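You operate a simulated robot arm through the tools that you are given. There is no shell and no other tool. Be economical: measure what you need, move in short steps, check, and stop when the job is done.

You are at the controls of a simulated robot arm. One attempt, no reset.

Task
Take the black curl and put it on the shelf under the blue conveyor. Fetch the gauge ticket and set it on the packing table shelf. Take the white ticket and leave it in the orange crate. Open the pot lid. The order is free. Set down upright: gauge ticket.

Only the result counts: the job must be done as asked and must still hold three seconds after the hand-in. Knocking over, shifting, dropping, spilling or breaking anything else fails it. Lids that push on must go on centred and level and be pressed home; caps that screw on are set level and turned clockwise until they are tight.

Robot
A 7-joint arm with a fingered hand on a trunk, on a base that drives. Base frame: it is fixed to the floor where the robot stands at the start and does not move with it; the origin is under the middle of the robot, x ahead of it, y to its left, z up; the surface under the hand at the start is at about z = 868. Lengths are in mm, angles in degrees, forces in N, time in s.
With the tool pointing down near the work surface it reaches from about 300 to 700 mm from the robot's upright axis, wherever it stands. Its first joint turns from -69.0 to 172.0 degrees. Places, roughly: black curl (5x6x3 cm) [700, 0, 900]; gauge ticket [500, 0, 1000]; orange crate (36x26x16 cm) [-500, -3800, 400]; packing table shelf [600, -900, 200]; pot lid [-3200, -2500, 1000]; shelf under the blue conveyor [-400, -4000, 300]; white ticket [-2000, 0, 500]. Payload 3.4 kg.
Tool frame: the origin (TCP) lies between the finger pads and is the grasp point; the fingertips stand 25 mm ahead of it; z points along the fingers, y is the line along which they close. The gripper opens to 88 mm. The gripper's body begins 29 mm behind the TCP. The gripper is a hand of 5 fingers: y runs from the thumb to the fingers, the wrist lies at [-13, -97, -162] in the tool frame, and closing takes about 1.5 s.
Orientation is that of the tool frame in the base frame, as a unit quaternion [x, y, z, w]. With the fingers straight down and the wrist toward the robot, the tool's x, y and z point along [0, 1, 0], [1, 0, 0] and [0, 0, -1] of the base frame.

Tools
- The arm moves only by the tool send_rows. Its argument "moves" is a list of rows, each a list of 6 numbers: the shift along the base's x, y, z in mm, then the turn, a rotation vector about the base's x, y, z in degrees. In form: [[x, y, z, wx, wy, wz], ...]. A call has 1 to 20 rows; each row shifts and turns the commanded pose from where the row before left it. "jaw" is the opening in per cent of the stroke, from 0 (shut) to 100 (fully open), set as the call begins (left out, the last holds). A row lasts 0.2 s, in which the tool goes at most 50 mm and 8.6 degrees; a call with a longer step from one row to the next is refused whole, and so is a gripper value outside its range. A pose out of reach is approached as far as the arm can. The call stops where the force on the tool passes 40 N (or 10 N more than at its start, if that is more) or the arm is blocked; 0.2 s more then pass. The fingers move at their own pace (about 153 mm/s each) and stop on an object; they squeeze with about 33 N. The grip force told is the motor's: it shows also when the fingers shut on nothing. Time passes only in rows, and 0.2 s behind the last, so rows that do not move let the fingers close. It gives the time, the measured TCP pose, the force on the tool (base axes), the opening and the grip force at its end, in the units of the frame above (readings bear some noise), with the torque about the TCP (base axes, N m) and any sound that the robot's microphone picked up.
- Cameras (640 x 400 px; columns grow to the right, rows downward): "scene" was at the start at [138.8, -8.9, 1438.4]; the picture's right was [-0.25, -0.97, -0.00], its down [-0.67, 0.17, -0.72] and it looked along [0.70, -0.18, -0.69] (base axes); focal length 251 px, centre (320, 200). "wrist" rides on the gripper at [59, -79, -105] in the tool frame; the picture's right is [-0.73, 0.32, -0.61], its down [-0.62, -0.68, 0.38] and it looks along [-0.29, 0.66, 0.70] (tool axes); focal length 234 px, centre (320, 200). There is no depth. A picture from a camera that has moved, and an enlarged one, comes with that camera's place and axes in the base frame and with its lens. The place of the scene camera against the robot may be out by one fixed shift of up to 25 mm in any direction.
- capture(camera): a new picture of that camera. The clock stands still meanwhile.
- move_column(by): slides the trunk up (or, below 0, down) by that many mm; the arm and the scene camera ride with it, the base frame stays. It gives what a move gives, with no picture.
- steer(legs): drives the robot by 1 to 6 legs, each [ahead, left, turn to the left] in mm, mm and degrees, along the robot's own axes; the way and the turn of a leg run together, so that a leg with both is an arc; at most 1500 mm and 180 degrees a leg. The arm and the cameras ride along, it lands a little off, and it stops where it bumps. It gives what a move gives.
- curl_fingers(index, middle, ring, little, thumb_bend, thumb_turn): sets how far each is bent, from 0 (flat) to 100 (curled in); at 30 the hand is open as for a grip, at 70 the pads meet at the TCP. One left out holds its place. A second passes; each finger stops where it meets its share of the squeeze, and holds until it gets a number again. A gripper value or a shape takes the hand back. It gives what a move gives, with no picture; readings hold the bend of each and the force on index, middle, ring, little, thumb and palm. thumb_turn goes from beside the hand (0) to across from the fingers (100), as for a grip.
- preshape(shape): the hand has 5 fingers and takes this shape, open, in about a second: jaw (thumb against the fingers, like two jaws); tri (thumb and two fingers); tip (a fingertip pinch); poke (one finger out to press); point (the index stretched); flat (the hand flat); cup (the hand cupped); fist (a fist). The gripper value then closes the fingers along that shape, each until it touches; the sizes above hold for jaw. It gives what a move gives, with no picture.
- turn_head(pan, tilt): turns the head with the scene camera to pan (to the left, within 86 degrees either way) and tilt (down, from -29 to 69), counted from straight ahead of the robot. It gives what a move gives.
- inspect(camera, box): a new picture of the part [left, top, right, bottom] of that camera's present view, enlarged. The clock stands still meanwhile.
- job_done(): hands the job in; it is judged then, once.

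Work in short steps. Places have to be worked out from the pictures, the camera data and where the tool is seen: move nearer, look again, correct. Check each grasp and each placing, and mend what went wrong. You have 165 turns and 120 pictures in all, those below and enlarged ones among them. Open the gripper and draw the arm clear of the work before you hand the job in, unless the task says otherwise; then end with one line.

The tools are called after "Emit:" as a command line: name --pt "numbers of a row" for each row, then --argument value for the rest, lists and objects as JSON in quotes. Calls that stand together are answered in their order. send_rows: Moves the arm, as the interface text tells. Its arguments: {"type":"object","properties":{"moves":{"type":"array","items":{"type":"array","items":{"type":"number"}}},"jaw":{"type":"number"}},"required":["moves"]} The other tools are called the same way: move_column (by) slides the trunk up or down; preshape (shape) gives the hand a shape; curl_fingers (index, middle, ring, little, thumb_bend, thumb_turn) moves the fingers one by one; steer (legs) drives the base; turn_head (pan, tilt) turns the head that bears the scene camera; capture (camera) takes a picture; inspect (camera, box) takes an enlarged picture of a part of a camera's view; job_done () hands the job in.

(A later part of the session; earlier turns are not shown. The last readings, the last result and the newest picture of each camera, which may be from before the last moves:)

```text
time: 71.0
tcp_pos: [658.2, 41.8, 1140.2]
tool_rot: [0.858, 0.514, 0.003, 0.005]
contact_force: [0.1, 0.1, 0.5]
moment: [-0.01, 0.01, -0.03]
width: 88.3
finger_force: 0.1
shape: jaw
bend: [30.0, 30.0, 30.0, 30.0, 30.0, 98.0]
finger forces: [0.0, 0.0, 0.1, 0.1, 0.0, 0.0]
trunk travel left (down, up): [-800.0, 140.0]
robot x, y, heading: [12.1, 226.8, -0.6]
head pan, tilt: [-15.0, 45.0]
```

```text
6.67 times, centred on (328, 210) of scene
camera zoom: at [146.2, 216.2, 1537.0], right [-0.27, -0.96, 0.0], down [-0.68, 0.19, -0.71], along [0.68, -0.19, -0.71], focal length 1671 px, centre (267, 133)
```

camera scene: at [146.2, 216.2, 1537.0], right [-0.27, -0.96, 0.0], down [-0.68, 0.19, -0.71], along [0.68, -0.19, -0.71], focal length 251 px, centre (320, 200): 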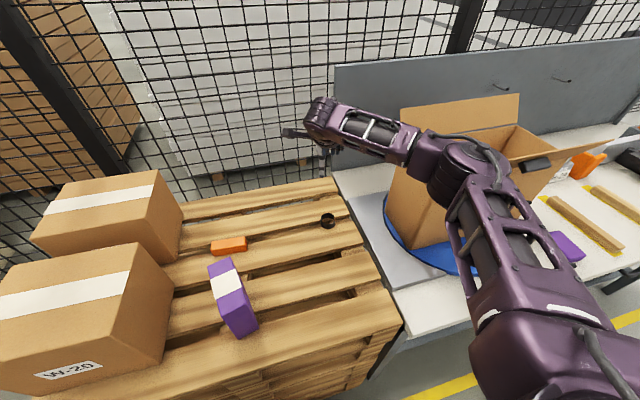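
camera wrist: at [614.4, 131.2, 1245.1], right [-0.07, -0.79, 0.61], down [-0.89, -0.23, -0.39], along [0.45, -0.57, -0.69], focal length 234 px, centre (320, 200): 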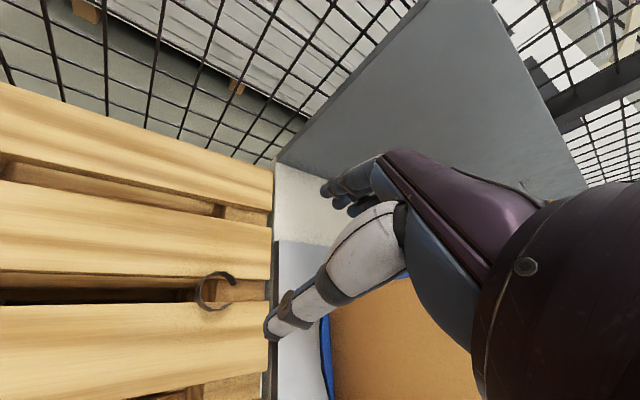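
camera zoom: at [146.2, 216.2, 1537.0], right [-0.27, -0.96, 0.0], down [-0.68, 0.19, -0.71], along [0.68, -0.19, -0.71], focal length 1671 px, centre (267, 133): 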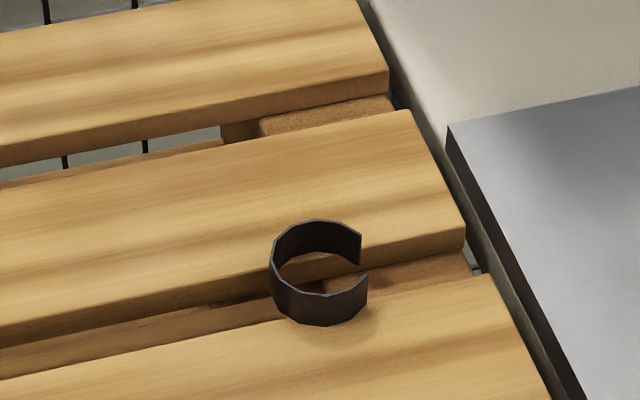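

The curl is a C-ring bridging two slats, centre ≈(655,36), opening toward -y. I turn the hand back 16° so it closes nearly along x, and come down to z≈960.

Emit:
send_rows --pt "-1 -2 -30 0 0 8" --pt "-1 -2 -30 0 0 8" --pt "-1 -1 -40 0 0 0" --pt "0 0 -40 0 0 0" --pt "0 0 -40 0 0 0" --pt "0 0 0 0 0 0"

Emit:
capture --camera "scene"

Emit:
capture --camera "wrist"

```text
time: 72.4
tcp_pos: [653.1, 34.8, 961.9]
tool_rot: [0.778, 0.628, 0.005, 0.004]
contact_force: [-0.4, 0.4, -0.1]
moment: [0.0, -0.04, -0.01]
width: 87.8
finger_force: 0.0
shape: jaw
bend: [30.0, 30.0, 30.0, 30.0, 30.0, 98.0]
finger forces: [0.0, 0.1, 0.1, 0.0, 0.0, 0.0]
trunk travel left (down, up): [-800.0, 140.0]
robot x, y, heading: [10.7, 231.1, -0.7]
head pan, tilt: [-15.0, 45.0]
```

```text
84 pictures are left
camera scene: at [146.3, 215.7, 1536.9], right [-0.27, -0.96, 0.0], down [-0.68, 0.19, -0.71], along [0.68, -0.19, -0.71], focal length 251 px, centre (320, 200)
```

scene: 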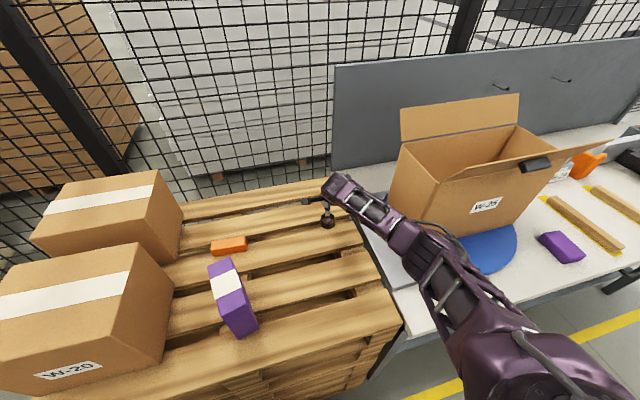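

```text
83 pictures are left
camera wrist: at [587.4, 109.4, 1065.5], right [0.15, -0.78, 0.61], down [-0.79, -0.47, -0.39], along [0.59, -0.42, -0.69], focal length 234 px, centre (320, 200)
```

wrist: 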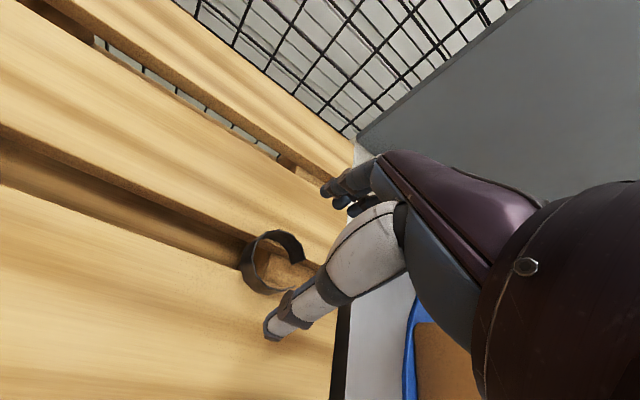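

The forearm is well left of the box, and the ring sits centred beneath the open hand. I descend to z≈907 and check.

Emit:
send_rows --pt "1 1 -20 0 0 0" --pt "1 0 -20 0 0 0" --pt "0 0 -14 0 0 0" --pt "0 0 0 0 0 0"

Emit:
capture --camera "wrist"

```text
time: 73.4
tcp_pos: [656.9, 36.1, 906.1]
tool_rot: [0.778, 0.628, 0.005, 0.003]
contact_force: [-0.2, 0.1, 0.4]
moment: [0.0, 0.0, -0.02]
width: 87.8
finger_force: 0.0
shape: jaw
bend: [30.0, 30.0, 30.0, 30.0, 30.0, 98.0]
finger forces: [0.0, 0.1, 0.0, 0.1, 0.0, 0.0]
trunk travel left (down, up): [-800.0, 140.0]
robot x, y, heading: [10.0, 229.0, -0.7]
head pan, tilt: [-15.0, 45.0]
```

```text
82 pictures are left
camera wrist: at [590.1, 110.0, 1010.9], right [0.16, -0.78, 0.61], down [-0.79, -0.47, -0.39], along [0.59, -0.42, -0.69], focal length 234 px, centre (320, 200)
```

wrist: 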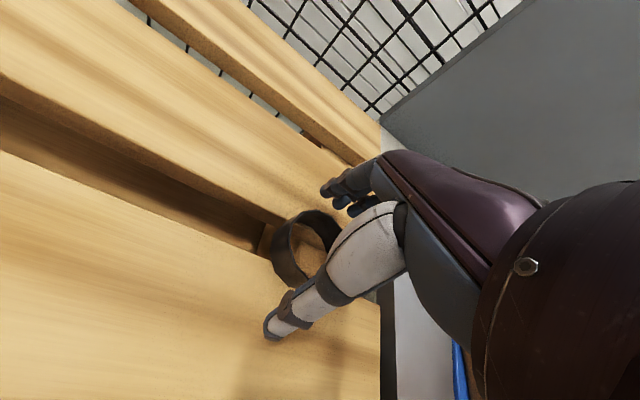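

Ring lies between thumb and fingers, about 4 mm off centre. I nudge and close.

Emit:
send_rows --pt "-2 4 0 0 0 0" --pt "0 0 0 0 0 0" --pt "0 0 0 0 0 0"

Emit:
send_rows --pt "0 0 0 0 0 0" --pt "0 0 0 0 0 0" --pt "0 0 0 0 0 0" --pt "0 0 0 0 0 0" --pt "0 0 0 0 0 0" --pt "0 0 0 0 0 0" --pt "0 0 0 0 0 0" --pt "0 0 0 0 0 0" --jaw 0

Emit:
capture --camera "wrist"

```text
time: 74.2
tcp_pos: [654.4, 41.1, 906.7]
tool_rot: [0.779, 0.628, 0.005, 0.003]
contact_force: [0.2, 0.3, -0.1]
moment: [0.03, 0.02, 0.01]
width: 87.7
finger_force: 0.0
shape: jaw
bend: [30.0, 30.0, 30.0, 30.0, 30.0, 98.0]
finger forces: [0.0, 0.0, 0.1, 0.0, 0.0, 0.0]
trunk travel left (down, up): [-800.0, 140.0]
robot x, y, heading: [9.2, 227.7, -0.5]
head pan, tilt: [-15.0, 45.0]
```

```text
time: 76.0
tcp_pos: [654.1, 41.1, 906.0]
tool_rot: [0.778, 0.628, 0.005, 0.005]
contact_force: [0.1, 0.1, -0.3]
moment: [0.0, -0.02, -0.01]
width: 39.3
finger_force: 33.1
shape: jaw
bend: [74.0, 45.0, 46.0, 50.0, 71.0, 99.0]
finger forces: [14.0, 8.4, 4.6, 0.0, 28.7, 0.2]
trunk travel left (down, up): [-800.0, 140.0]
robot x, y, heading: [9.8, 221.2, -0.7]
head pan, tilt: [-15.0, 45.0]
```

```text
81 pictures are left
camera wrist: at [588.6, 114.3, 1011.0], right [0.16, -0.78, 0.61], down [-0.79, -0.47, -0.39], along [0.59, -0.42, -0.69], focal length 234 px, centre (320, 200)
```

wrist: 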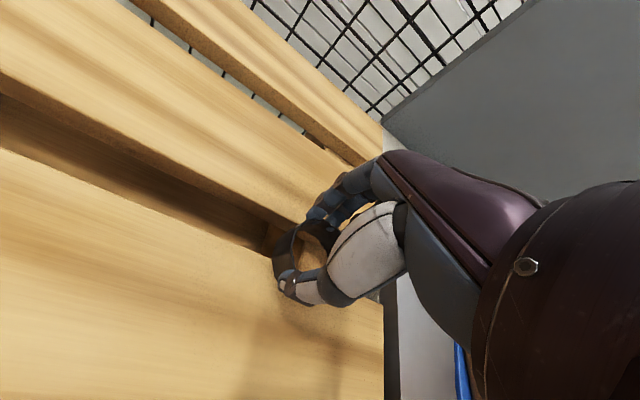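

Grip on the ring is firm (thumb 29 N, index 14, middle 8). I lift and check that it comes along.

Emit:
send_rows --pt "0 0 8 0 0 0" --pt "0 0 15 0 0 0" --pt "0 0 30 0 0 0" --pt "0 0 40 0 0 0" --pt "0 0 40 0 0 0" --pt "0 0 40 0 0 0" --pt "0 0 0 0 0 0"

Emit:
capture --camera "wrist"

```text
time: 77.6
tcp_pos: [653.9, 41.6, 1079.6]
tool_rot: [0.778, 0.628, 0.004, 0.004]
contact_force: [-0.1, -0.8, -0.4]
moment: [0.01, -0.02, -0.02]
width: 38.7
finger_force: 32.5
shape: jaw
bend: [74.0, 45.0, 46.0, 50.0, 71.0, 99.0]
finger forces: [14.2, 8.4, 5.0, 0.0, 28.4, 0.1]
trunk travel left (down, up): [-800.0, 140.0]
robot x, y, heading: [8.8, 230.4, -0.8]
head pan, tilt: [-15.0, 45.0]
```

```text
80 pictures are left
camera wrist: at [588.5, 115.4, 1184.1], right [0.16, -0.78, 0.61], down [-0.79, -0.47, -0.39], along [0.59, -0.42, -0.69], focal length 234 px, centre (320, 200)
```

wrist: 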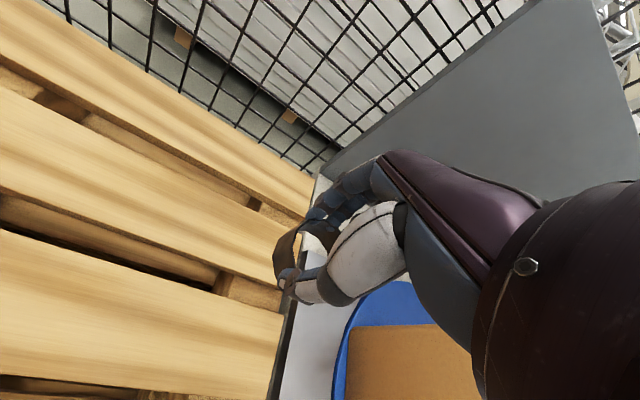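

Curl secured. I back off, turn right to face along -y and drive toward the conveyor, stopping to look.

Emit:
steer --legs '[[-290, 0, 0], [0, 0, -90], [1500, 0, 0]]'

Emit:
turn_head --pan 10 --tilt 20

Emit:
capture --camera "scene"

Emit:
turn_head --pan -60 --tilt 20

Emit:
capture --camera "scene"

```text
time: 90.4
tcp_pos: [-426.8, -1910.4, 1079.5]
tool_rot: [0.996, -0.09, 0.001, 0.007]
contact_force: [0.1, 0.7, -0.6]
moment: [0.04, -0.03, 0.0]
width: 38.2
finger_force: 32.9
shape: jaw
bend: [74.0, 45.0, 46.0, 50.0, 72.0, 99.0]
finger forces: [14.5, 8.4, 4.8, 0.0, 27.8, 0.1]
trunk travel left (down, up): [-800.0, 140.0]
robot x, y, heading: [-261.6, -1258.2, -88.8]
head pan, tilt: [-15.0, 45.0]
```

```text
time: 91.3
tcp_pos: [-425.7, -1909.8, 1079.5]
tool_rot: [0.996, -0.09, 0.0, 0.007]
contact_force: [0.4, 0.1, 0.3]
moment: [-0.04, 0.01, 0.01]
width: 38.3
finger_force: 32.7
shape: jaw
bend: [74.0, 45.0, 46.0, 50.0, 72.0, 99.0]
finger forces: [14.4, 8.4, 4.8, 0.0, 27.8, 0.0]
trunk travel left (down, up): [-800.0, 140.0]
robot x, y, heading: [-258.7, -1257.9, -88.6]
head pan, tilt: [10.0, 20.0]
```

```text
79 pictures are left
camera scene: at [-233.2, -1388.2, 1575.5], right [-0.98, -0.19, 0.0], down [-0.07, 0.34, -0.94], along [0.18, -0.92, -0.34], focal length 251 px, centre (320, 200)
```

scene: 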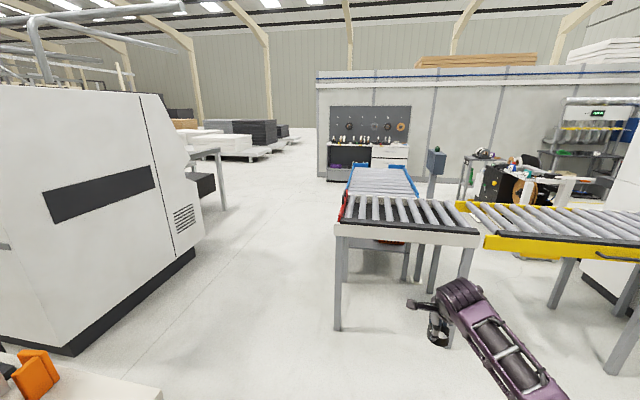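

```text
time: 92.7
tcp_pos: [-424.8, -1910.2, 1080.3]
tool_rot: [0.996, -0.09, 0.0, 0.006]
contact_force: [0.2, 0.0, -0.4]
moment: [0.02, 0.02, 0.01]
width: 38.1
finger_force: 33.4
shape: jaw
bend: [74.0, 45.0, 46.0, 50.0, 72.0, 99.0]
finger forces: [14.4, 8.4, 4.8, 0.0, 27.8, 0.0]
trunk travel left (down, up): [-800.0, 140.0]
robot x, y, heading: [-263.1, -1257.3, -88.9]
head pan, tilt: [-60.0, 20.0]
```

```text
78 pictures are left
camera scene: at [-330.7, -1345.3, 1575.6], right [-0.52, 0.85, 0.0], down [0.29, 0.18, -0.94], along [-0.8, -0.49, -0.34], focal length 251 px, centre (320, 200)
```

scene: 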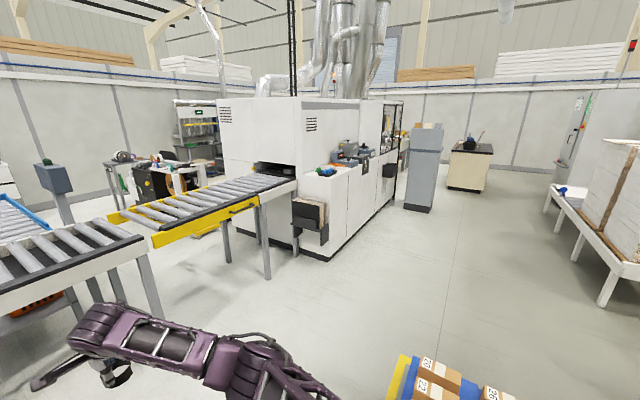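

The blue conveyor runs away behind the grey roller section, with the orange crate beneath. The aisle on its left (+x) is free, so I go around there and look from the side.

Emit:
steer --legs '[[850, 0, 0], [0, 1000, 0], [1200, 0, 0]]'

Emit:
turn_head --pan -65 --tilt 25

Emit:
capture --camera "scene"

```text
time: 107.6
tcp_pos: [582.8, -3956.4, 1079.9]
tool_rot: [0.996, -0.091, 0.0, 0.005]
contact_force: [-0.1, 0.3, -0.1]
moment: [-0.02, -0.02, 0.01]
width: 38.0
finger_force: 33.6
shape: jaw
bend: [74.0, 45.0, 46.0, 50.0, 72.0, 99.0]
finger forces: [14.4, 8.4, 4.9, 0.1, 27.9, 0.0]
trunk travel left (down, up): [-800.0, 140.0]
robot x, y, heading: [745.3, -3307.7, -88.6]
head pan, tilt: [-60.0, 20.0]
```

```text
time: 108.3
tcp_pos: [583.5, -3957.7, 1079.5]
tool_rot: [0.996, -0.089, 0.001, 0.005]
contact_force: [0.4, 0.3, -0.6]
moment: [0.03, 0.04, -0.02]
width: 38.4
finger_force: 32.6
shape: jaw
bend: [74.0, 45.0, 46.0, 50.0, 72.0, 99.0]
finger forces: [14.4, 8.5, 4.9, 0.0, 27.9, 0.0]
trunk travel left (down, up): [-800.0, 140.0]
robot x, y, heading: [748.9, -3307.9, -88.4]
head pan, tilt: [-65.0, 25.0]
```

```text
77 pictures are left
camera scene: at [675.8, -3384.8, 1567.5], right [-0.44, 0.9, 0.0], down [0.38, 0.19, -0.91], along [-0.81, -0.4, -0.42], focal length 251 px, centre (320, 200)
```

scene: 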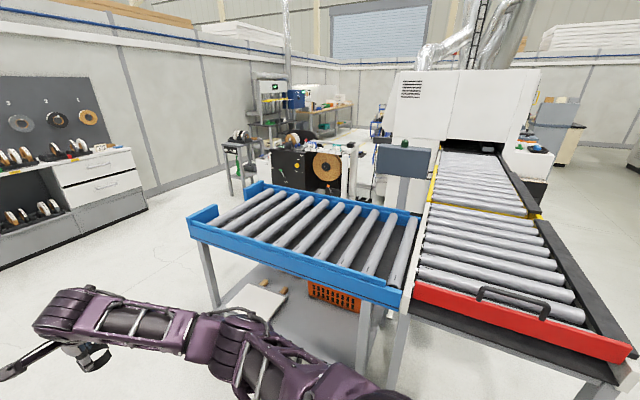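

I continue along and turn to face the blue conveyor's open side, then look under it.

Emit:
steer --legs '[[600, 0, 0], [0, 0, -91]]'

Emit:
turn_head --pan 0 --tilt 35

Emit:
capture --camera "scene"

```text
time: 115.5
tcp_pos: [113.8, -3725.9, 1079.8]
tool_rot: [-0.634, 0.773, 0.002, -0.004]
contact_force: [0.2, -0.5, 0.5]
moment: [-0.03, -0.01, -0.03]
width: 37.8
finger_force: 32.7
shape: jaw
bend: [74.0, 45.0, 46.0, 50.0, 72.0, 99.0]
finger forces: [14.5, 8.4, 4.8, 0.0, 27.5, 0.0]
trunk travel left (down, up): [-800.0, 140.0]
robot x, y, heading: [760.8, -3903.3, -179.7]
head pan, tilt: [-65.0, 25.0]
```

```text
time: 116.9
tcp_pos: [112.0, -3726.0, 1079.4]
tool_rot: [-0.635, 0.772, 0.004, -0.004]
contact_force: [0.0, -0.9, 0.1]
moment: [-0.01, 0.0, 0.0]
width: 37.8
finger_force: 33.2
shape: jaw
bend: [74.0, 45.0, 46.0, 50.0, 72.0, 99.0]
finger forces: [14.4, 8.4, 4.7, 0.1, 27.5, 0.1]
trunk travel left (down, up): [-800.0, 140.0]
robot x, y, heading: [759.8, -3900.5, -179.7]
head pan, tilt: [0.0, 35.0]
```

```text
76 pictures are left
camera scene: at [632.2, -3888.5, 1551.8], right [-0.01, 1.0, 0.0], down [0.57, 0.0, -0.82], along [-0.82, 0.0, -0.57], focal length 251 px, centre (320, 200)
```

scene: 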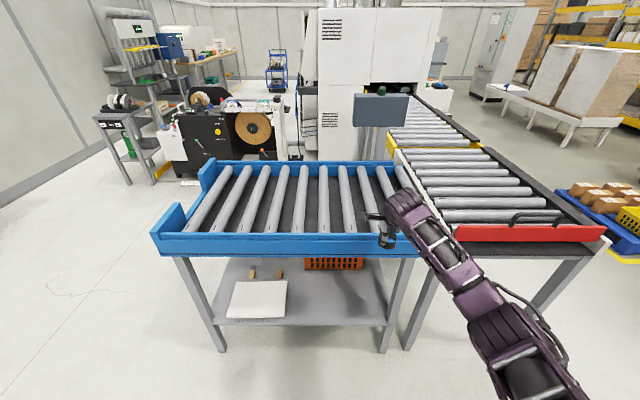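

The shelf (z≈310) has free room at right front, about (-170,-3800), well ahead of the crate. I lower the trunk 700 mm here, then move in.

Emit:
move_column --by -400

Emit:
move_column --by -240

Emit:
steer --legs '[[200, 80, 0]]'

Emit:
turn_head --pan -10 --tilt 25

Emit:
capture --camera "scene"

Emit:
capture --camera "wrist"

```text
time: 120.7
tcp_pos: [112.5, -3725.9, 679.2]
tool_rot: [-0.635, 0.773, 0.005, -0.005]
contact_force: [0.5, -1.3, 0.2]
moment: [-0.03, -0.03, -0.05]
width: 37.6
finger_force: 32.6
shape: jaw
bend: [74.0, 45.0, 46.0, 50.0, 72.0, 99.0]
finger forces: [14.5, 8.2, 4.9, 0.0, 27.6, 0.0]
trunk travel left (down, up): [-400.0, 540.0]
robot x, y, heading: [760.4, -3900.1, -179.4]
head pan, tilt: [0.0, 35.0]
```

```text
time: 123.2
tcp_pos: [111.1, -3726.8, 438.6]
tool_rot: [-0.635, 0.773, 0.004, -0.004]
contact_force: [-0.4, -0.3, 0.4]
moment: [-0.01, 0.04, 0.04]
width: 37.8
finger_force: 32.9
shape: jaw
bend: [74.0, 45.0, 46.0, 50.0, 72.0, 99.0]
finger forces: [14.5, 8.2, 4.9, 0.0, 27.4, 0.0]
trunk travel left (down, up): [-160.0, 780.0]
robot x, y, heading: [763.3, -3894.9, -179.7]
head pan, tilt: [0.0, 35.0]
```

```text
time: 124.9
tcp_pos: [-86.6, -3807.5, 438.1]
tool_rot: [-0.636, 0.772, 0.003, -0.004]
contact_force: [0.0, 0.2, -0.1]
moment: [-0.01, -0.03, 0.02]
width: 37.7
finger_force: 33.1
shape: jaw
bend: [74.0, 46.0, 46.0, 50.0, 72.0, 99.0]
finger forces: [14.5, 8.4, 4.9, 0.0, 27.5, 0.0]
trunk travel left (down, up): [-160.0, 780.0]
robot x, y, heading: [564.9, -3978.4, -179.7]
head pan, tilt: [0.0, 35.0]
```

```text
time: 125.6
tcp_pos: [-86.7, -3806.5, 438.7]
tool_rot: [-0.635, 0.772, 0.003, -0.004]
contact_force: [-1.2, 0.0, -0.5]
moment: [0.04, -0.02, 0.01]
width: 37.9
finger_force: 33.2
shape: jaw
bend: [74.0, 46.0, 46.0, 50.0, 72.0, 99.0]
finger forces: [14.5, 8.2, 4.9, 0.0, 27.5, 0.1]
trunk travel left (down, up): [-160.0, 780.0]
robot x, y, heading: [560.4, -3981.6, -179.6]
head pan, tilt: [-10.0, 25.0]
```

```text
75 pictures are left
camera scene: at [431.3, -3953.6, 927.5], right [0.17, 0.99, 0.0], down [0.42, -0.07, -0.91], along [-0.89, 0.15, -0.42], focal length 251 px, centre (320, 200)
```

scene: 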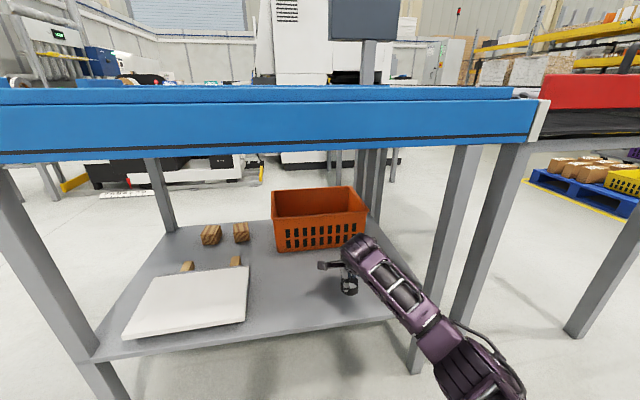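

```text
74 pictures are left
camera wrist: at [-18.8, -3880.5, 543.8], right [-0.17, 0.77, 0.61], down [0.78, 0.48, -0.39], along [-0.6, 0.41, -0.69], focal length 234 px, centre (320, 200)
```

wrist: 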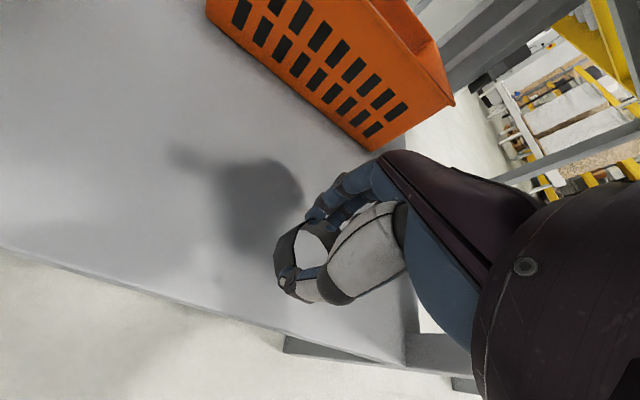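

Good view: clear shelf under the hand, crate about 230 mm further in. I drive 80 mm closer and lower slowly to contact.

Emit:
steer --legs '[[85, 0, 0]]'

Emit:
send_rows --pt "0 0 -25 0 0 0" --pt "0 0 -25 0 0 0" --pt "0 0 -20 0 0 0" --pt "0 0 -10 0 0 0" --pt "0 0 0 0 0 0"

Emit:
capture --camera "wrist"

Emit:
capture --camera "scene"

```text
time: 126.7
tcp_pos: [-173.5, -3810.2, 439.2]
tool_rot: [-0.636, 0.771, 0.004, -0.004]
contact_force: [0.1, 0.9, -0.8]
moment: [0.0, 0.0, -0.01]
width: 37.8
finger_force: 32.7
shape: jaw
bend: [74.0, 46.0, 46.0, 50.0, 72.0, 99.0]
finger forces: [14.4, 8.4, 4.8, 0.0, 27.5, 0.0]
trunk travel left (down, up): [-160.0, 780.0]
robot x, y, heading: [476.1, -3983.9, -179.6]
head pan, tilt: [-10.0, 25.0]
```

```text
time: 127.9
tcp_pos: [-173.9, -3809.7, 360.6]
tool_rot: [-0.635, 0.772, 0.004, -0.004]
contact_force: [-1.1, 1.0, -0.3]
moment: [-0.02, -0.01, -0.02]
width: 37.6
finger_force: 33.2
shape: jaw
bend: [74.0, 46.0, 46.0, 50.0, 72.0, 99.0]
finger forces: [14.4, 8.2, 5.2, 0.0, 27.5, 0.1]
trunk travel left (down, up): [-160.0, 780.0]
robot x, y, heading: [469.0, -3979.0, -179.1]
head pan, tilt: [-10.0, 25.0]
```

```text
73 pictures are left
camera wrist: at [-106.2, -3882.9, 464.6], right [-0.17, 0.77, 0.61], down [0.78, 0.48, -0.39], along [-0.6, 0.41, -0.69], focal length 234 px, centre (320, 200)
```

wrist: 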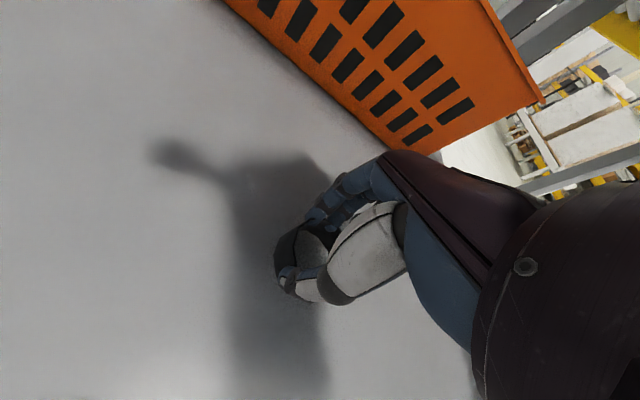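

```text
72 pictures are left
camera scene: at [343.9, -3954.6, 927.5], right [0.16, 0.99, 0.0], down [0.42, -0.07, -0.91], along [-0.89, 0.15, -0.42], focal length 251 px, centre (320, 200)
```

scene: 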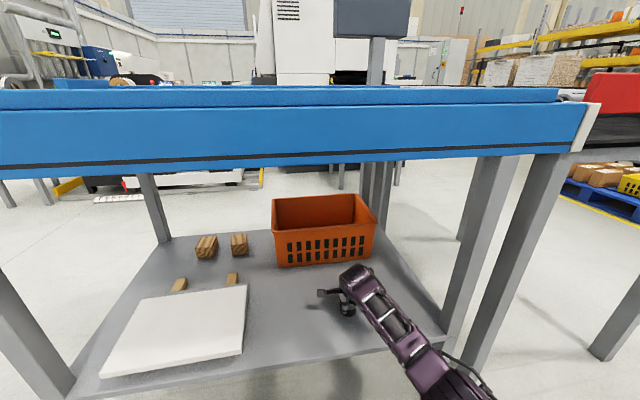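

No contact yet at z 360. I lower in 3 mm steps.

Emit:
send_rows --pt "0 0 -4 0 0 0" --pt "0 0 -4 0 0 0" --pt "0 0 -3 0 0 0" --pt "0 0 -3 0 0 0" --pt "0 0 0 0 0 0"

```text
time: 129.1
tcp_pos: [-174.3, -3810.7, 355.1]
tool_rot: [-0.636, 0.771, 0.009, -0.01]
contact_force: [2.9, 1.0, 38.2]
moment: [0.03, -0.19, 0.07]
width: 39.6
finger_force: 33.3
shape: jaw
bend: [74.0, 46.0, 46.0, 50.0, 72.0, 99.0]
finger forces: [15.9, 9.8, 5.9, 0.1, 32.9, 0.0]
trunk travel left (down, up): [-160.0, 780.0]
robot x, y, heading: [478.1, -3981.2, -179.0]
head pan, tilt: [-10.0, 25.0]
```

Contact: ring on the shelf with 38 N. I ease up several mm and then open.

Emit:
send_rows --pt "0 0 3 0 0 0" --pt "0 0 3 0 0 0" --pt "0 0 0 0 0 0"

Emit:
send_rows --pt "0 0 0 0 0 0" --pt "0 0 0 0 0 0" --pt "0 0 0 0 0 0" --pt "0 0 0 0 0 0" --pt "0 0 0 0 0 0" --pt "0 0 0 0 0 0" --jaw 100

Emit:
capture --camera "wrist"

```text
time: 129.9
tcp_pos: [-173.3, -3810.6, 356.0]
tool_rot: [-0.637, 0.771, 0.006, -0.006]
contact_force: [-4.6, 0.6, 23.3]
moment: [0.06, 0.13, 0.11]
width: 39.3
finger_force: 33.3
shape: jaw
bend: [74.0, 45.0, 45.0, 50.0, 73.0, 99.0]
finger forces: [17.9, 10.6, 5.8, 0.0, 29.2, 0.1]
trunk travel left (down, up): [-160.0, 780.0]
robot x, y, heading: [473.4, -3980.4, -179.4]
head pan, tilt: [-10.0, 25.0]
```

```text
time: 131.3
tcp_pos: [-173.8, -3810.0, 352.6]
tool_rot: [-0.636, 0.771, 0.004, -0.005]
contact_force: [-0.3, 0.2, 0.0]
moment: [-0.02, 0.01, 0.01]
width: 87.5
finger_force: 0.0
shape: jaw
bend: [30.0, 30.0, 30.0, 30.0, 30.0, 98.0]
finger forces: [0.0, 0.0, 0.0, 0.1, 0.0, 0.0]
trunk travel left (down, up): [-160.0, 780.0]
robot x, y, heading: [473.3, -3979.6, -179.3]
head pan, tilt: [-10.0, 25.0]
```

```text
71 pictures are left
camera wrist: at [-106.2, -3882.7, 456.6], right [-0.17, 0.77, 0.61], down [0.78, 0.48, -0.39], along [-0.6, 0.41, -0.69], focal length 234 px, centre (320, 200)
```

wrist: 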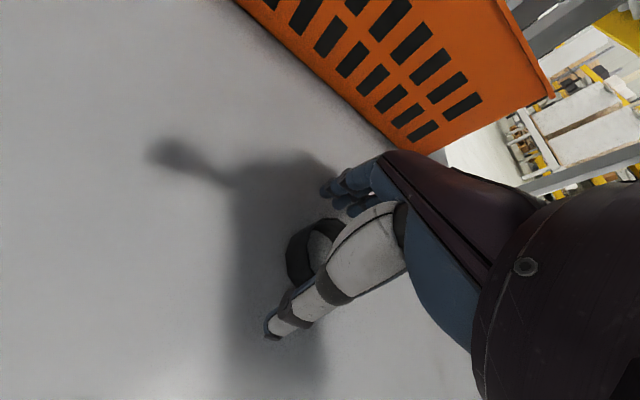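

Ring rests on the shelf between the open fingers. I raise the hand straight up and confirm.

Emit:
send_rows --pt "0 0 15 0 0 0" --pt "0 0 30 0 0 0" --pt "0 0 40 0 0 0" --pt "0 0 0 0 0 0"

Emit:
steer --legs '[[-300, 0, 0]]'

Emit:
capture --camera "scene"

```text
time: 132.3
tcp_pos: [-175.6, -3808.0, 436.5]
tool_rot: [-0.636, 0.772, 0.003, -0.004]
contact_force: [0.3, -0.4, 0.4]
moment: [0.0, 0.0, 0.0]
width: 87.6
finger_force: 0.1
shape: jaw
bend: [30.0, 30.0, 30.0, 30.0, 30.0, 98.0]
finger forces: [0.2, 0.1, 0.0, 0.0, 0.0, 0.1]
trunk travel left (down, up): [-160.0, 780.0]
robot x, y, heading: [473.9, -3981.9, -179.4]
head pan, tilt: [-10.0, 25.0]
```

```text
time: 134.3
tcp_pos: [124.0, -3803.6, 437.1]
tool_rot: [-0.635, 0.773, 0.004, -0.004]
contact_force: [-0.6, 0.4, 0.1]
moment: [0.01, 0.01, 0.01]
width: 87.9
finger_force: 0.1
shape: jaw
bend: [30.0, 30.0, 30.0, 30.0, 30.0, 98.0]
finger forces: [0.0, 0.0, 0.0, 0.1, 0.1, 0.0]
trunk travel left (down, up): [-160.0, 780.0]
robot x, y, heading: [771.2, -3976.9, -179.9]
head pan, tilt: [-10.0, 25.0]
```

```text
70 pictures are left
camera scene: at [642.4, -3951.8, 927.5], right [0.17, 0.99, 0.0], down [0.42, -0.07, -0.91], along [-0.89, 0.15, -0.42], focal length 251 px, centre (320, 200)
```

scene: 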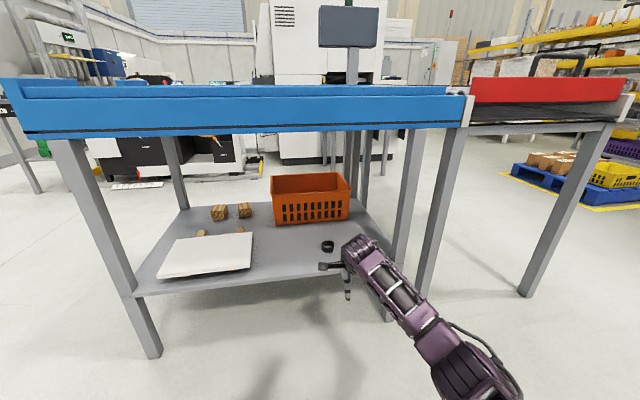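

The curl stands on the shelf. Next I raise the trunk, strafe back up to the free lane at y≈-2130 and drive along -x toward the pot, looking as I go.

Emit:
move_column --by 400

Emit:
move_column --by 240

Emit:
steer --legs '[[0, -1500, 0], [0, -330, 0], [1500, 0, 0]]'

Emit:
turn_head --pan 20 --tilt 20

Emit:
capture --camera "scene"

Emit:
turn_head --pan -55 --tilt 20

Emit:
capture --camera "scene"

```text
time: 138.2
tcp_pos: [123.2, -3802.1, 836.8]
tool_rot: [-0.634, 0.773, 0.003, -0.004]
contact_force: [-1.1, -0.3, 0.7]
moment: [-0.01, -0.01, 0.01]
width: 87.7
finger_force: 0.1
shape: jaw
bend: [30.0, 30.0, 30.0, 30.0, 30.0, 98.0]
finger forces: [0.0, 0.0, 0.0, 0.0, 0.0, 0.0]
trunk travel left (down, up): [-560.0, 380.0]
robot x, y, heading: [774.0, -3979.5, -179.7]
head pan, tilt: [-10.0, 25.0]
```

```text
time: 140.7
tcp_pos: [124.2, -3802.8, 1077.1]
tool_rot: [-0.634, 0.773, 0.003, -0.004]
contact_force: [0.1, 0.0, -0.1]
moment: [-0.02, 0.0, -0.02]
width: 87.4
finger_force: 0.0
shape: jaw
bend: [30.0, 30.0, 30.0, 30.0, 30.0, 98.0]
finger forces: [0.0, 0.0, 0.0, 0.0, 0.0, 0.1]
trunk travel left (down, up): [-800.0, 140.0]
robot x, y, heading: [772.4, -3975.6, -179.5]
head pan, tilt: [-10.0, 25.0]
```

```text
time: 156.8
tcp_pos: [-1358.5, -1970.0, 1077.1]
tool_rot: [-0.632, 0.775, 0.004, -0.005]
contact_force: [-1.0, -0.1, -0.5]
moment: [-0.01, 0.03, 0.0]
width: 87.7
finger_force: 0.0
shape: jaw
bend: [30.0, 30.0, 30.0, 30.0, 30.0, 98.0]
finger forces: [0.0, 0.0, 0.1, 0.1, 0.0, 0.1]
trunk travel left (down, up): [-800.0, 140.0]
robot x, y, heading: [-711.9, -2153.1, 179.7]
head pan, tilt: [-10.0, 25.0]
```

```text
time: 157.7
tcp_pos: [-1358.1, -1971.1, 1076.7]
tool_rot: [-0.631, 0.775, 0.005, -0.004]
contact_force: [-0.4, -0.5, -0.2]
moment: [-0.02, -0.03, 0.02]
width: 87.8
finger_force: 0.0
shape: jaw
bend: [30.0, 30.0, 30.0, 30.0, 30.0, 98.0]
finger forces: [0.1, 0.1, 0.0, 0.0, 0.0, 0.1]
trunk travel left (down, up): [-800.0, 140.0]
robot x, y, heading: [-709.7, -2150.4, 180.2]
head pan, tilt: [20.0, 20.0]
```

```text
69 pictures are left
camera scene: at [-838.2, -2170.3, 1575.6], right [-0.34, 0.94, 0.0], down [0.32, 0.12, -0.94], along [-0.88, -0.32, -0.34], focal length 251 px, centre (320, 200)
```

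scene: 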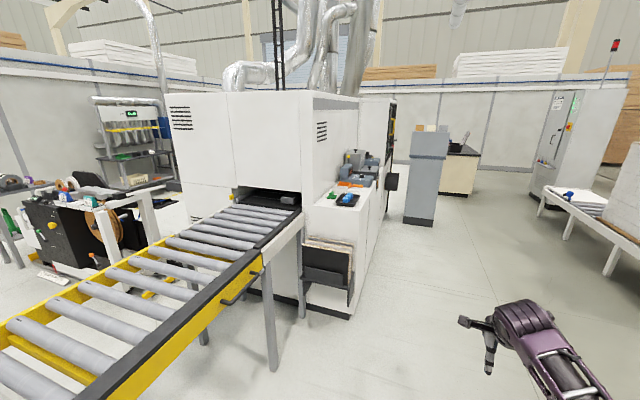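

```text
time: 159.2
tcp_pos: [-1358.7, -1970.3, 1076.9]
tool_rot: [-0.632, 0.775, 0.003, -0.004]
contact_force: [-0.1, -0.3, 0.0]
moment: [0.01, -0.01, -0.01]
width: 87.6
finger_force: 0.1
shape: jaw
bend: [30.0, 30.0, 30.0, 30.0, 30.0, 98.0]
finger forces: [0.1, 0.1, 0.0, 0.1, 0.0, 0.0]
trunk travel left (down, up): [-800.0, 140.0]
robot x, y, heading: [-710.5, -2154.9, 179.9]
head pan, tilt: [-55.0, 20.0]
```

```text
68 pictures are left
camera scene: at [-804.1, -2062.4, 1575.6], right [0.82, 0.57, 0.0], down [0.2, -0.28, -0.94], along [-0.54, 0.77, -0.34], focal length 251 px, centre (320, 200)
```

scene: 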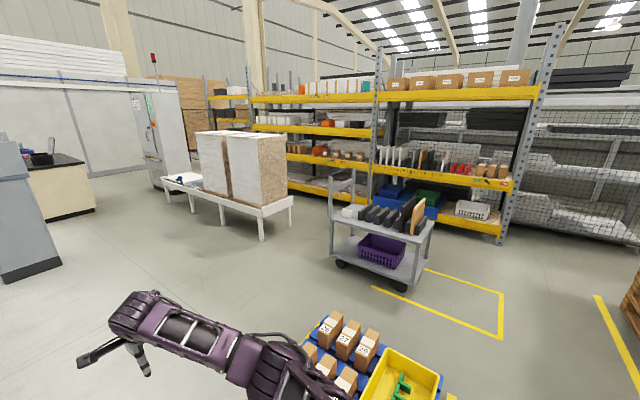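

White ticket seems to be on the grey cart. I zoom on both the cart and the spot where the pot should be.

Emit:
inspect --camera "scene" --box '[310, 160, 450, 300]'

Emit:
turn_head --pan 10 --tilt 15

Emit:
inspect --camera "scene" --box '[240, 120, 400, 240]'

```text
2.86 times, centred on (380, 230) of scene
camera zoom: at [-804.1, -2062.4, 1575.6], right [0.82, 0.57, 0.0], down [0.2, -0.28, -0.94], along [-0.54, 0.77, -0.34], focal length 716 px, centre (149, 114)
```

zoom: 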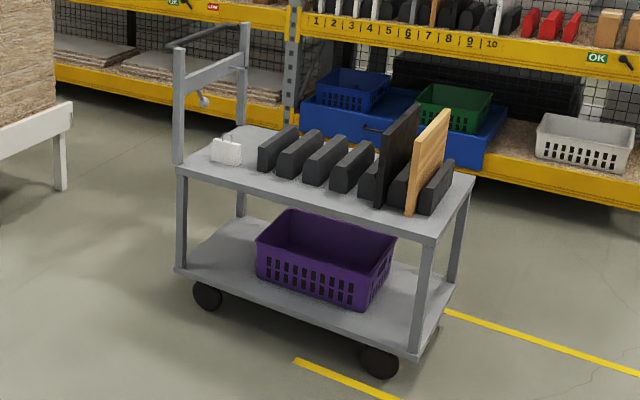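

```text
time: 160.6
tcp_pos: [-1359.2, -1970.4, 1076.0]
tool_rot: [-0.632, 0.775, 0.004, -0.004]
contact_force: [0.0, 0.2, 0.0]
moment: [0.02, -0.03, 0.0]
width: 87.5
finger_force: 0.0
shape: jaw
bend: [30.0, 30.0, 30.0, 30.0, 30.0, 98.0]
finger forces: [0.0, 0.0, 0.0, 0.0, 0.1, 0.1]
trunk travel left (down, up): [-800.0, 140.0]
robot x, y, heading: [-707.0, -2150.8, 179.7]
head pan, tilt: [10.0, 15.0]
```

```text
3.33 times, centred on (320, 180) of scene
camera zoom: at [-842.7, -2154.7, 1583.7], right [-0.17, 0.99, 0.0], down [0.26, 0.04, -0.97], along [-0.95, -0.17, -0.26], focal length 836 px, centre (320, 267)
```

zoom: 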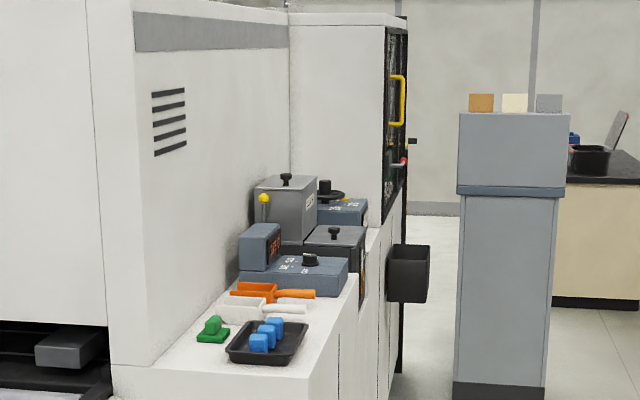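

The white ticket stands at the handle end of the cart's top deck. For the pot I drive closer along the lane and look at that counter.

Emit:
steer --legs '[[1500, 0, 0], [300, 0, 0]]'

Emit:
turn_head --pan 40 --tilt 35

Emit:
capture --camera "scene"

```text
time: 169.7
tcp_pos: [-3173.4, -1941.3, 1076.3]
tool_rot: [-0.624, 0.781, 0.004, -0.005]
contact_force: [0.2, -0.4, 0.3]
moment: [0.01, 0.03, 0.03]
width: 87.5
finger_force: 0.1
shape: jaw
bend: [30.0, 30.0, 30.0, 30.0, 30.0, 98.0]
finger forces: [0.0, 0.1, 0.0, 0.1, 0.0, 0.1]
trunk travel left (down, up): [-800.0, 140.0]
robot x, y, heading: [-2530.4, -2130.8, 179.0]
head pan, tilt: [10.0, 15.0]
```

```text
time: 170.7
tcp_pos: [-3173.0, -1940.9, 1076.7]
tool_rot: [-0.625, 0.78, 0.003, -0.005]
contact_force: [0.7, 0.3, 0.0]
moment: [0.0, 0.02, -0.02]
width: 87.4
finger_force: 0.1
shape: jaw
bend: [30.0, 30.0, 30.0, 30.0, 30.0, 98.0]
finger forces: [0.0, 0.0, 0.0, 0.0, 0.1, 0.0]
trunk travel left (down, up): [-800.0, 140.0]
robot x, y, heading: [-2526.0, -2133.4, 178.8]
head pan, tilt: [40.0, 35.0]
```

```text
65 pictures are left
camera scene: at [-2637.3, -2174.3, 1551.8], right [-0.63, 0.78, 0.0], down [0.45, 0.36, -0.82], along [-0.64, -0.51, -0.57], focal length 251 px, centre (320, 200)
```

scene: 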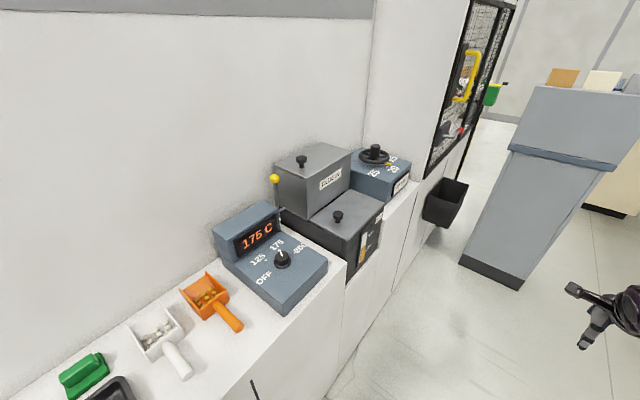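

The pot at (350,225) matches the given place: a box with a knobbed lid in front of the BULK hopper. I zoom to see how the lid works.

Emit:
inspect --camera "scene" --box '[260, 140, 420, 290]'

```text
2.67 times, centred on (340, 215) of scene
camera zoom: at [-2637.3, -2174.3, 1551.8], right [-0.63, 0.78, 0.0], down [0.45, 0.36, -0.82], along [-0.64, -0.51, -0.57], focal length 669 px, centre (267, 160)
```

zoom: 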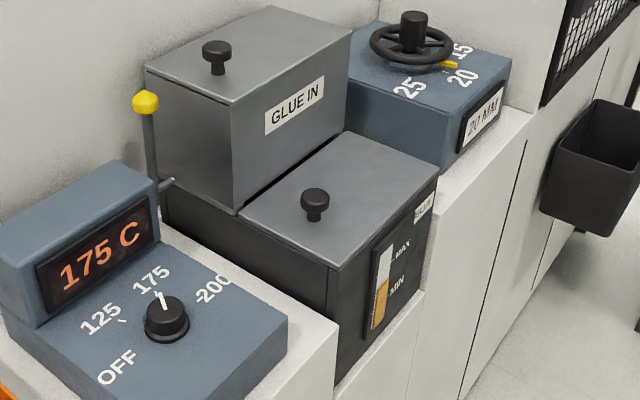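

The glue pot's lid spans x≈-3140…-3380, with the knob near its +x end, so it should hinge at the -x end. I position the robot in front of the counter facing it, keeping clear while turning.

Emit:
steer --legs '[[0, -480, 0], [480, 0, 0], [0, 0, 91]]'

Emit:
turn_head --pan -10 --tilt 35

Emit:
capture --camera "scene"

Emit:
capture --camera "wrist"

```text
time: 179.9
tcp_pos: [-3158.3, -2295.6, 1077.1]
tool_rot: [0.996, -0.085, 0.0, 0.006]
contact_force: [0.4, 0.4, -0.1]
moment: [-0.03, -0.01, 0.02]
width: 87.9
finger_force: 0.1
shape: jaw
bend: [30.0, 30.0, 30.0, 30.0, 30.0, 98.0]
finger forces: [0.0, 0.0, 0.0, 0.0, 0.1, 0.0]
trunk travel left (down, up): [-800.0, 140.0]
robot x, y, heading: [-2997.1, -1641.0, -88.6]
head pan, tilt: [40.0, 35.0]
```

```text
time: 181.1
tcp_pos: [-3158.7, -2296.0, 1076.5]
tool_rot: [0.996, -0.085, 0.0, 0.005]
contact_force: [-0.6, -0.4, -0.5]
moment: [0.06, 0.02, 0.02]
width: 87.9
finger_force: 0.0
shape: jaw
bend: [30.0, 30.0, 30.0, 30.0, 30.0, 98.0]
finger forces: [0.0, 0.0, 0.1, 0.0, 0.0, 0.0]
trunk travel left (down, up): [-800.0, 140.0]
robot x, y, heading: [-2999.2, -1644.8, -87.9]
head pan, tilt: [-10.0, 35.0]
```

```text
63 pictures are left
camera scene: at [-2999.7, -1767.2, 1551.7], right [-0.99, 0.14, 0.0], down [0.08, 0.57, -0.82], along [-0.12, -0.81, -0.57], focal length 251 px, centre (320, 200)
```

scene: 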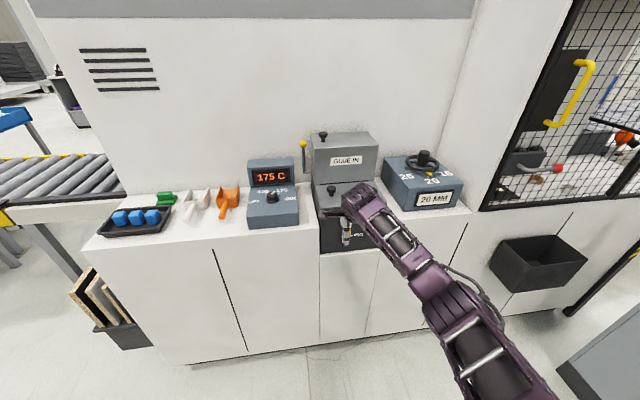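

```text
62 pictures are left
camera wrist: at [-3086.6, -2226.9, 1180.9], right [-0.77, -0.19, 0.61], down [-0.5, 0.77, -0.39], along [-0.4, -0.61, -0.69], focal length 234 px, centre (320, 200)
```

wrist: 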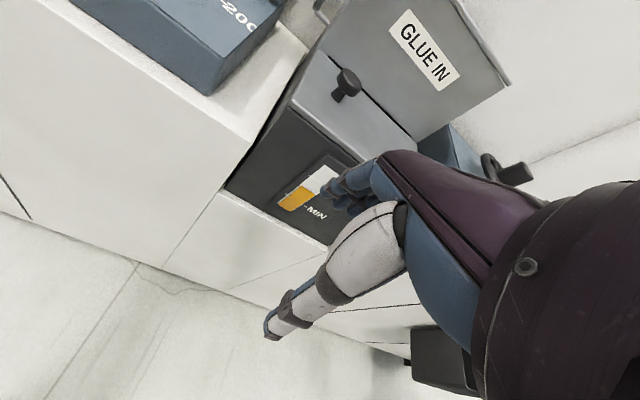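

Triangulated knob top ≈(-3153,-2513,1068); lid surface ≈1032. I raise the hand, drive 215 mm closer so it hovers over the knob, and look again.

Emit:
send_rows --pt "0 0 40 0 0 0" --pt "0 0 40 0 0 0" --pt "0 0 40 0 0 0" --pt "0 0 0 0 0 0"

Emit:
steer --legs '[[215, 0, 0]]'

Emit:
preshape --shape "tri"

Emit:
capture --camera "wrist"

Emit:
capture --camera "scene"

```text
time: 182.1
tcp_pos: [-3159.7, -2297.4, 1195.1]
tool_rot: [0.996, -0.086, 0.001, 0.005]
contact_force: [-1.2, 0.0, -0.8]
moment: [0.01, -0.01, 0.01]
width: 87.5
finger_force: 0.1
shape: jaw
bend: [30.0, 30.0, 30.0, 30.0, 30.0, 98.0]
finger forces: [0.1, 0.1, 0.0, 0.0, 0.0, 0.0]
trunk travel left (down, up): [-800.0, 140.0]
robot x, y, heading: [-2996.5, -1643.8, -88.4]
head pan, tilt: [-10.0, 35.0]
```

```text
time: 183.7
tcp_pos: [-3155.3, -2510.4, 1194.8]
tool_rot: [0.996, -0.088, 0.0, 0.006]
contact_force: [0.7, 0.9, 0.9]
moment: [0.0, -0.01, 0.02]
width: 87.6
finger_force: 0.1
shape: jaw
bend: [30.0, 30.0, 30.0, 30.0, 30.0, 98.0]
finger forces: [0.1, 0.0, 0.0, 0.1, 0.1, 0.1]
trunk travel left (down, up): [-800.0, 140.0]
robot x, y, heading: [-2995.0, -1859.0, -88.6]
head pan, tilt: [-10.0, 35.0]
```

```text
time: 184.6
tcp_pos: [-3155.6, -2511.7, 1195.6]
tool_rot: [0.996, -0.088, 0.001, 0.007]
contact_force: [0.1, 0.5, -0.2]
moment: [0.0, -0.03, -0.04]
width: 88.1
finger_force: 0.1
shape: tri
bend: [30.0, 30.0, 99.0, 99.0, 30.0, 98.0]
finger forces: [0.0, 0.0, 0.0, 0.0, 0.0, 0.1]
trunk travel left (down, up): [-800.0, 140.0]
robot x, y, heading: [-2992.0, -1855.1, -88.7]
head pan, tilt: [-10.0, 35.0]
```

```text
61 pictures are left
camera wrist: at [-3083.9, -2442.0, 1299.6], right [-0.77, -0.18, 0.61], down [-0.49, 0.78, -0.39], along [-0.4, -0.6, -0.69], focal length 234 px, centre (320, 200)
```

wrist: 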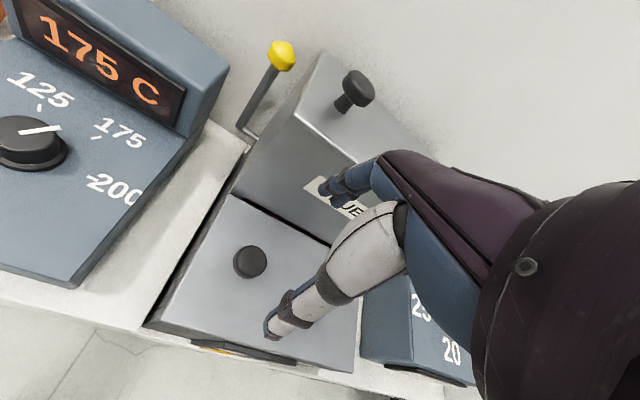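

```text
60 pictures are left
camera scene: at [-2994.6, -1981.7, 1551.8], right [-0.99, 0.15, 0.0], down [0.09, 0.57, -0.82], along [-0.12, -0.81, -0.57], focal length 251 px, centre (320, 200)
```

scene: 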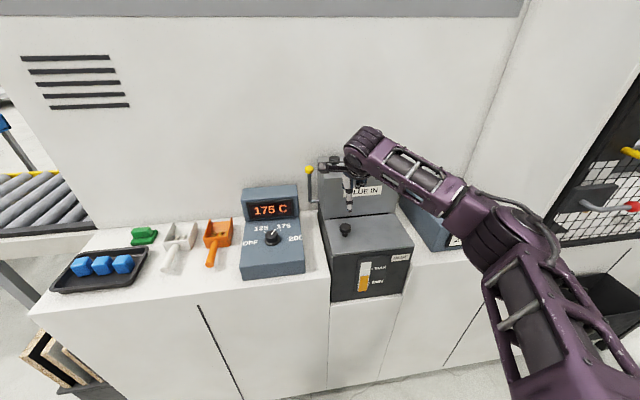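

Knob top refined to (-3157,-2525,1060), lid at ≈1028, knob centred in y, 47 mm from the free end. I square the hand so it closes along y, partly close it, and descend to just above.

Emit:
send_rows --pt "-1 -7 -20 0 0 5" --pt "-1 -7 -25 0 0 5" --pt "0 0 -30 0 0 0" --pt "0 0 -20 0 0 0" --pt "0 0 0 0 0 0" --jaw 65

Emit:
capture --camera "wrist"

Emit:
inspect --camera "scene" --box '[300, 150, 420, 270]'

```text
time: 185.8
tcp_pos: [-3156.3, -2525.8, 1100.0]
tool_rot: [1.0, 0.0, 0.001, 0.006]
contact_force: [-0.2, -0.3, 0.0]
moment: [-0.01, 0.0, 0.01]
width: 57.6
finger_force: 0.0
shape: tri
bend: [73.0, 39.0, 99.0, 99.0, 61.0, 100.0]
finger forces: [0.0, 0.0, 0.0, 0.0, 0.1, 0.0]
trunk travel left (down, up): [-800.0, 140.0]
robot x, y, heading: [-2990.6, -1860.7, -88.8]
head pan, tilt: [-10.0, 35.0]
```

```text
59 pictures are left
camera wrist: at [-3098.3, -2444.4, 1203.8], right [-0.73, -0.32, 0.61], down [-0.62, 0.68, -0.39], along [-0.29, -0.66, -0.69], focal length 234 px, centre (320, 200)
```

wrist: 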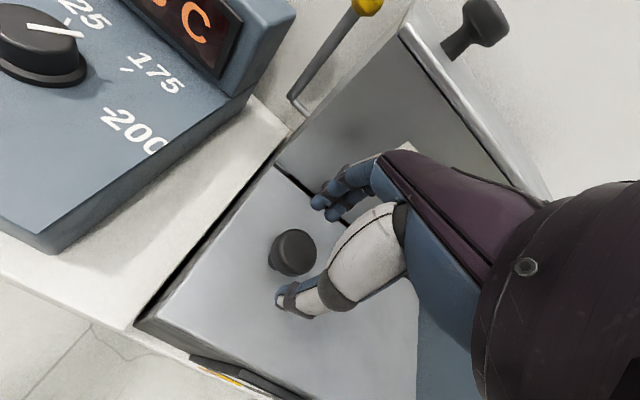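

```text
3.33 times, centred on (360, 210) of scene
camera zoom: at [-2994.6, -1981.9, 1551.8], right [-0.99, 0.15, 0.0], down [0.09, 0.57, -0.82], along [-0.12, -0.81, -0.57], focal length 836 px, centre (187, 167)
```

zoom: 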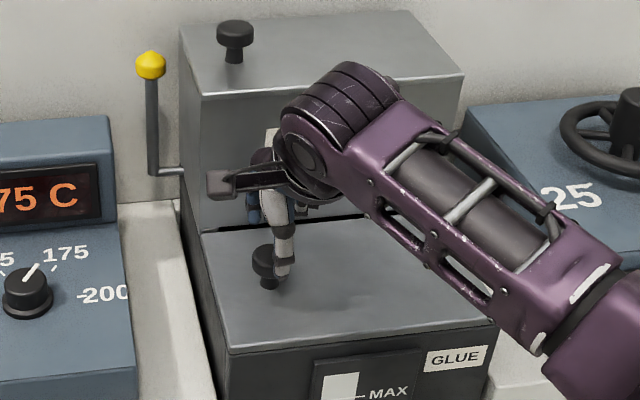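

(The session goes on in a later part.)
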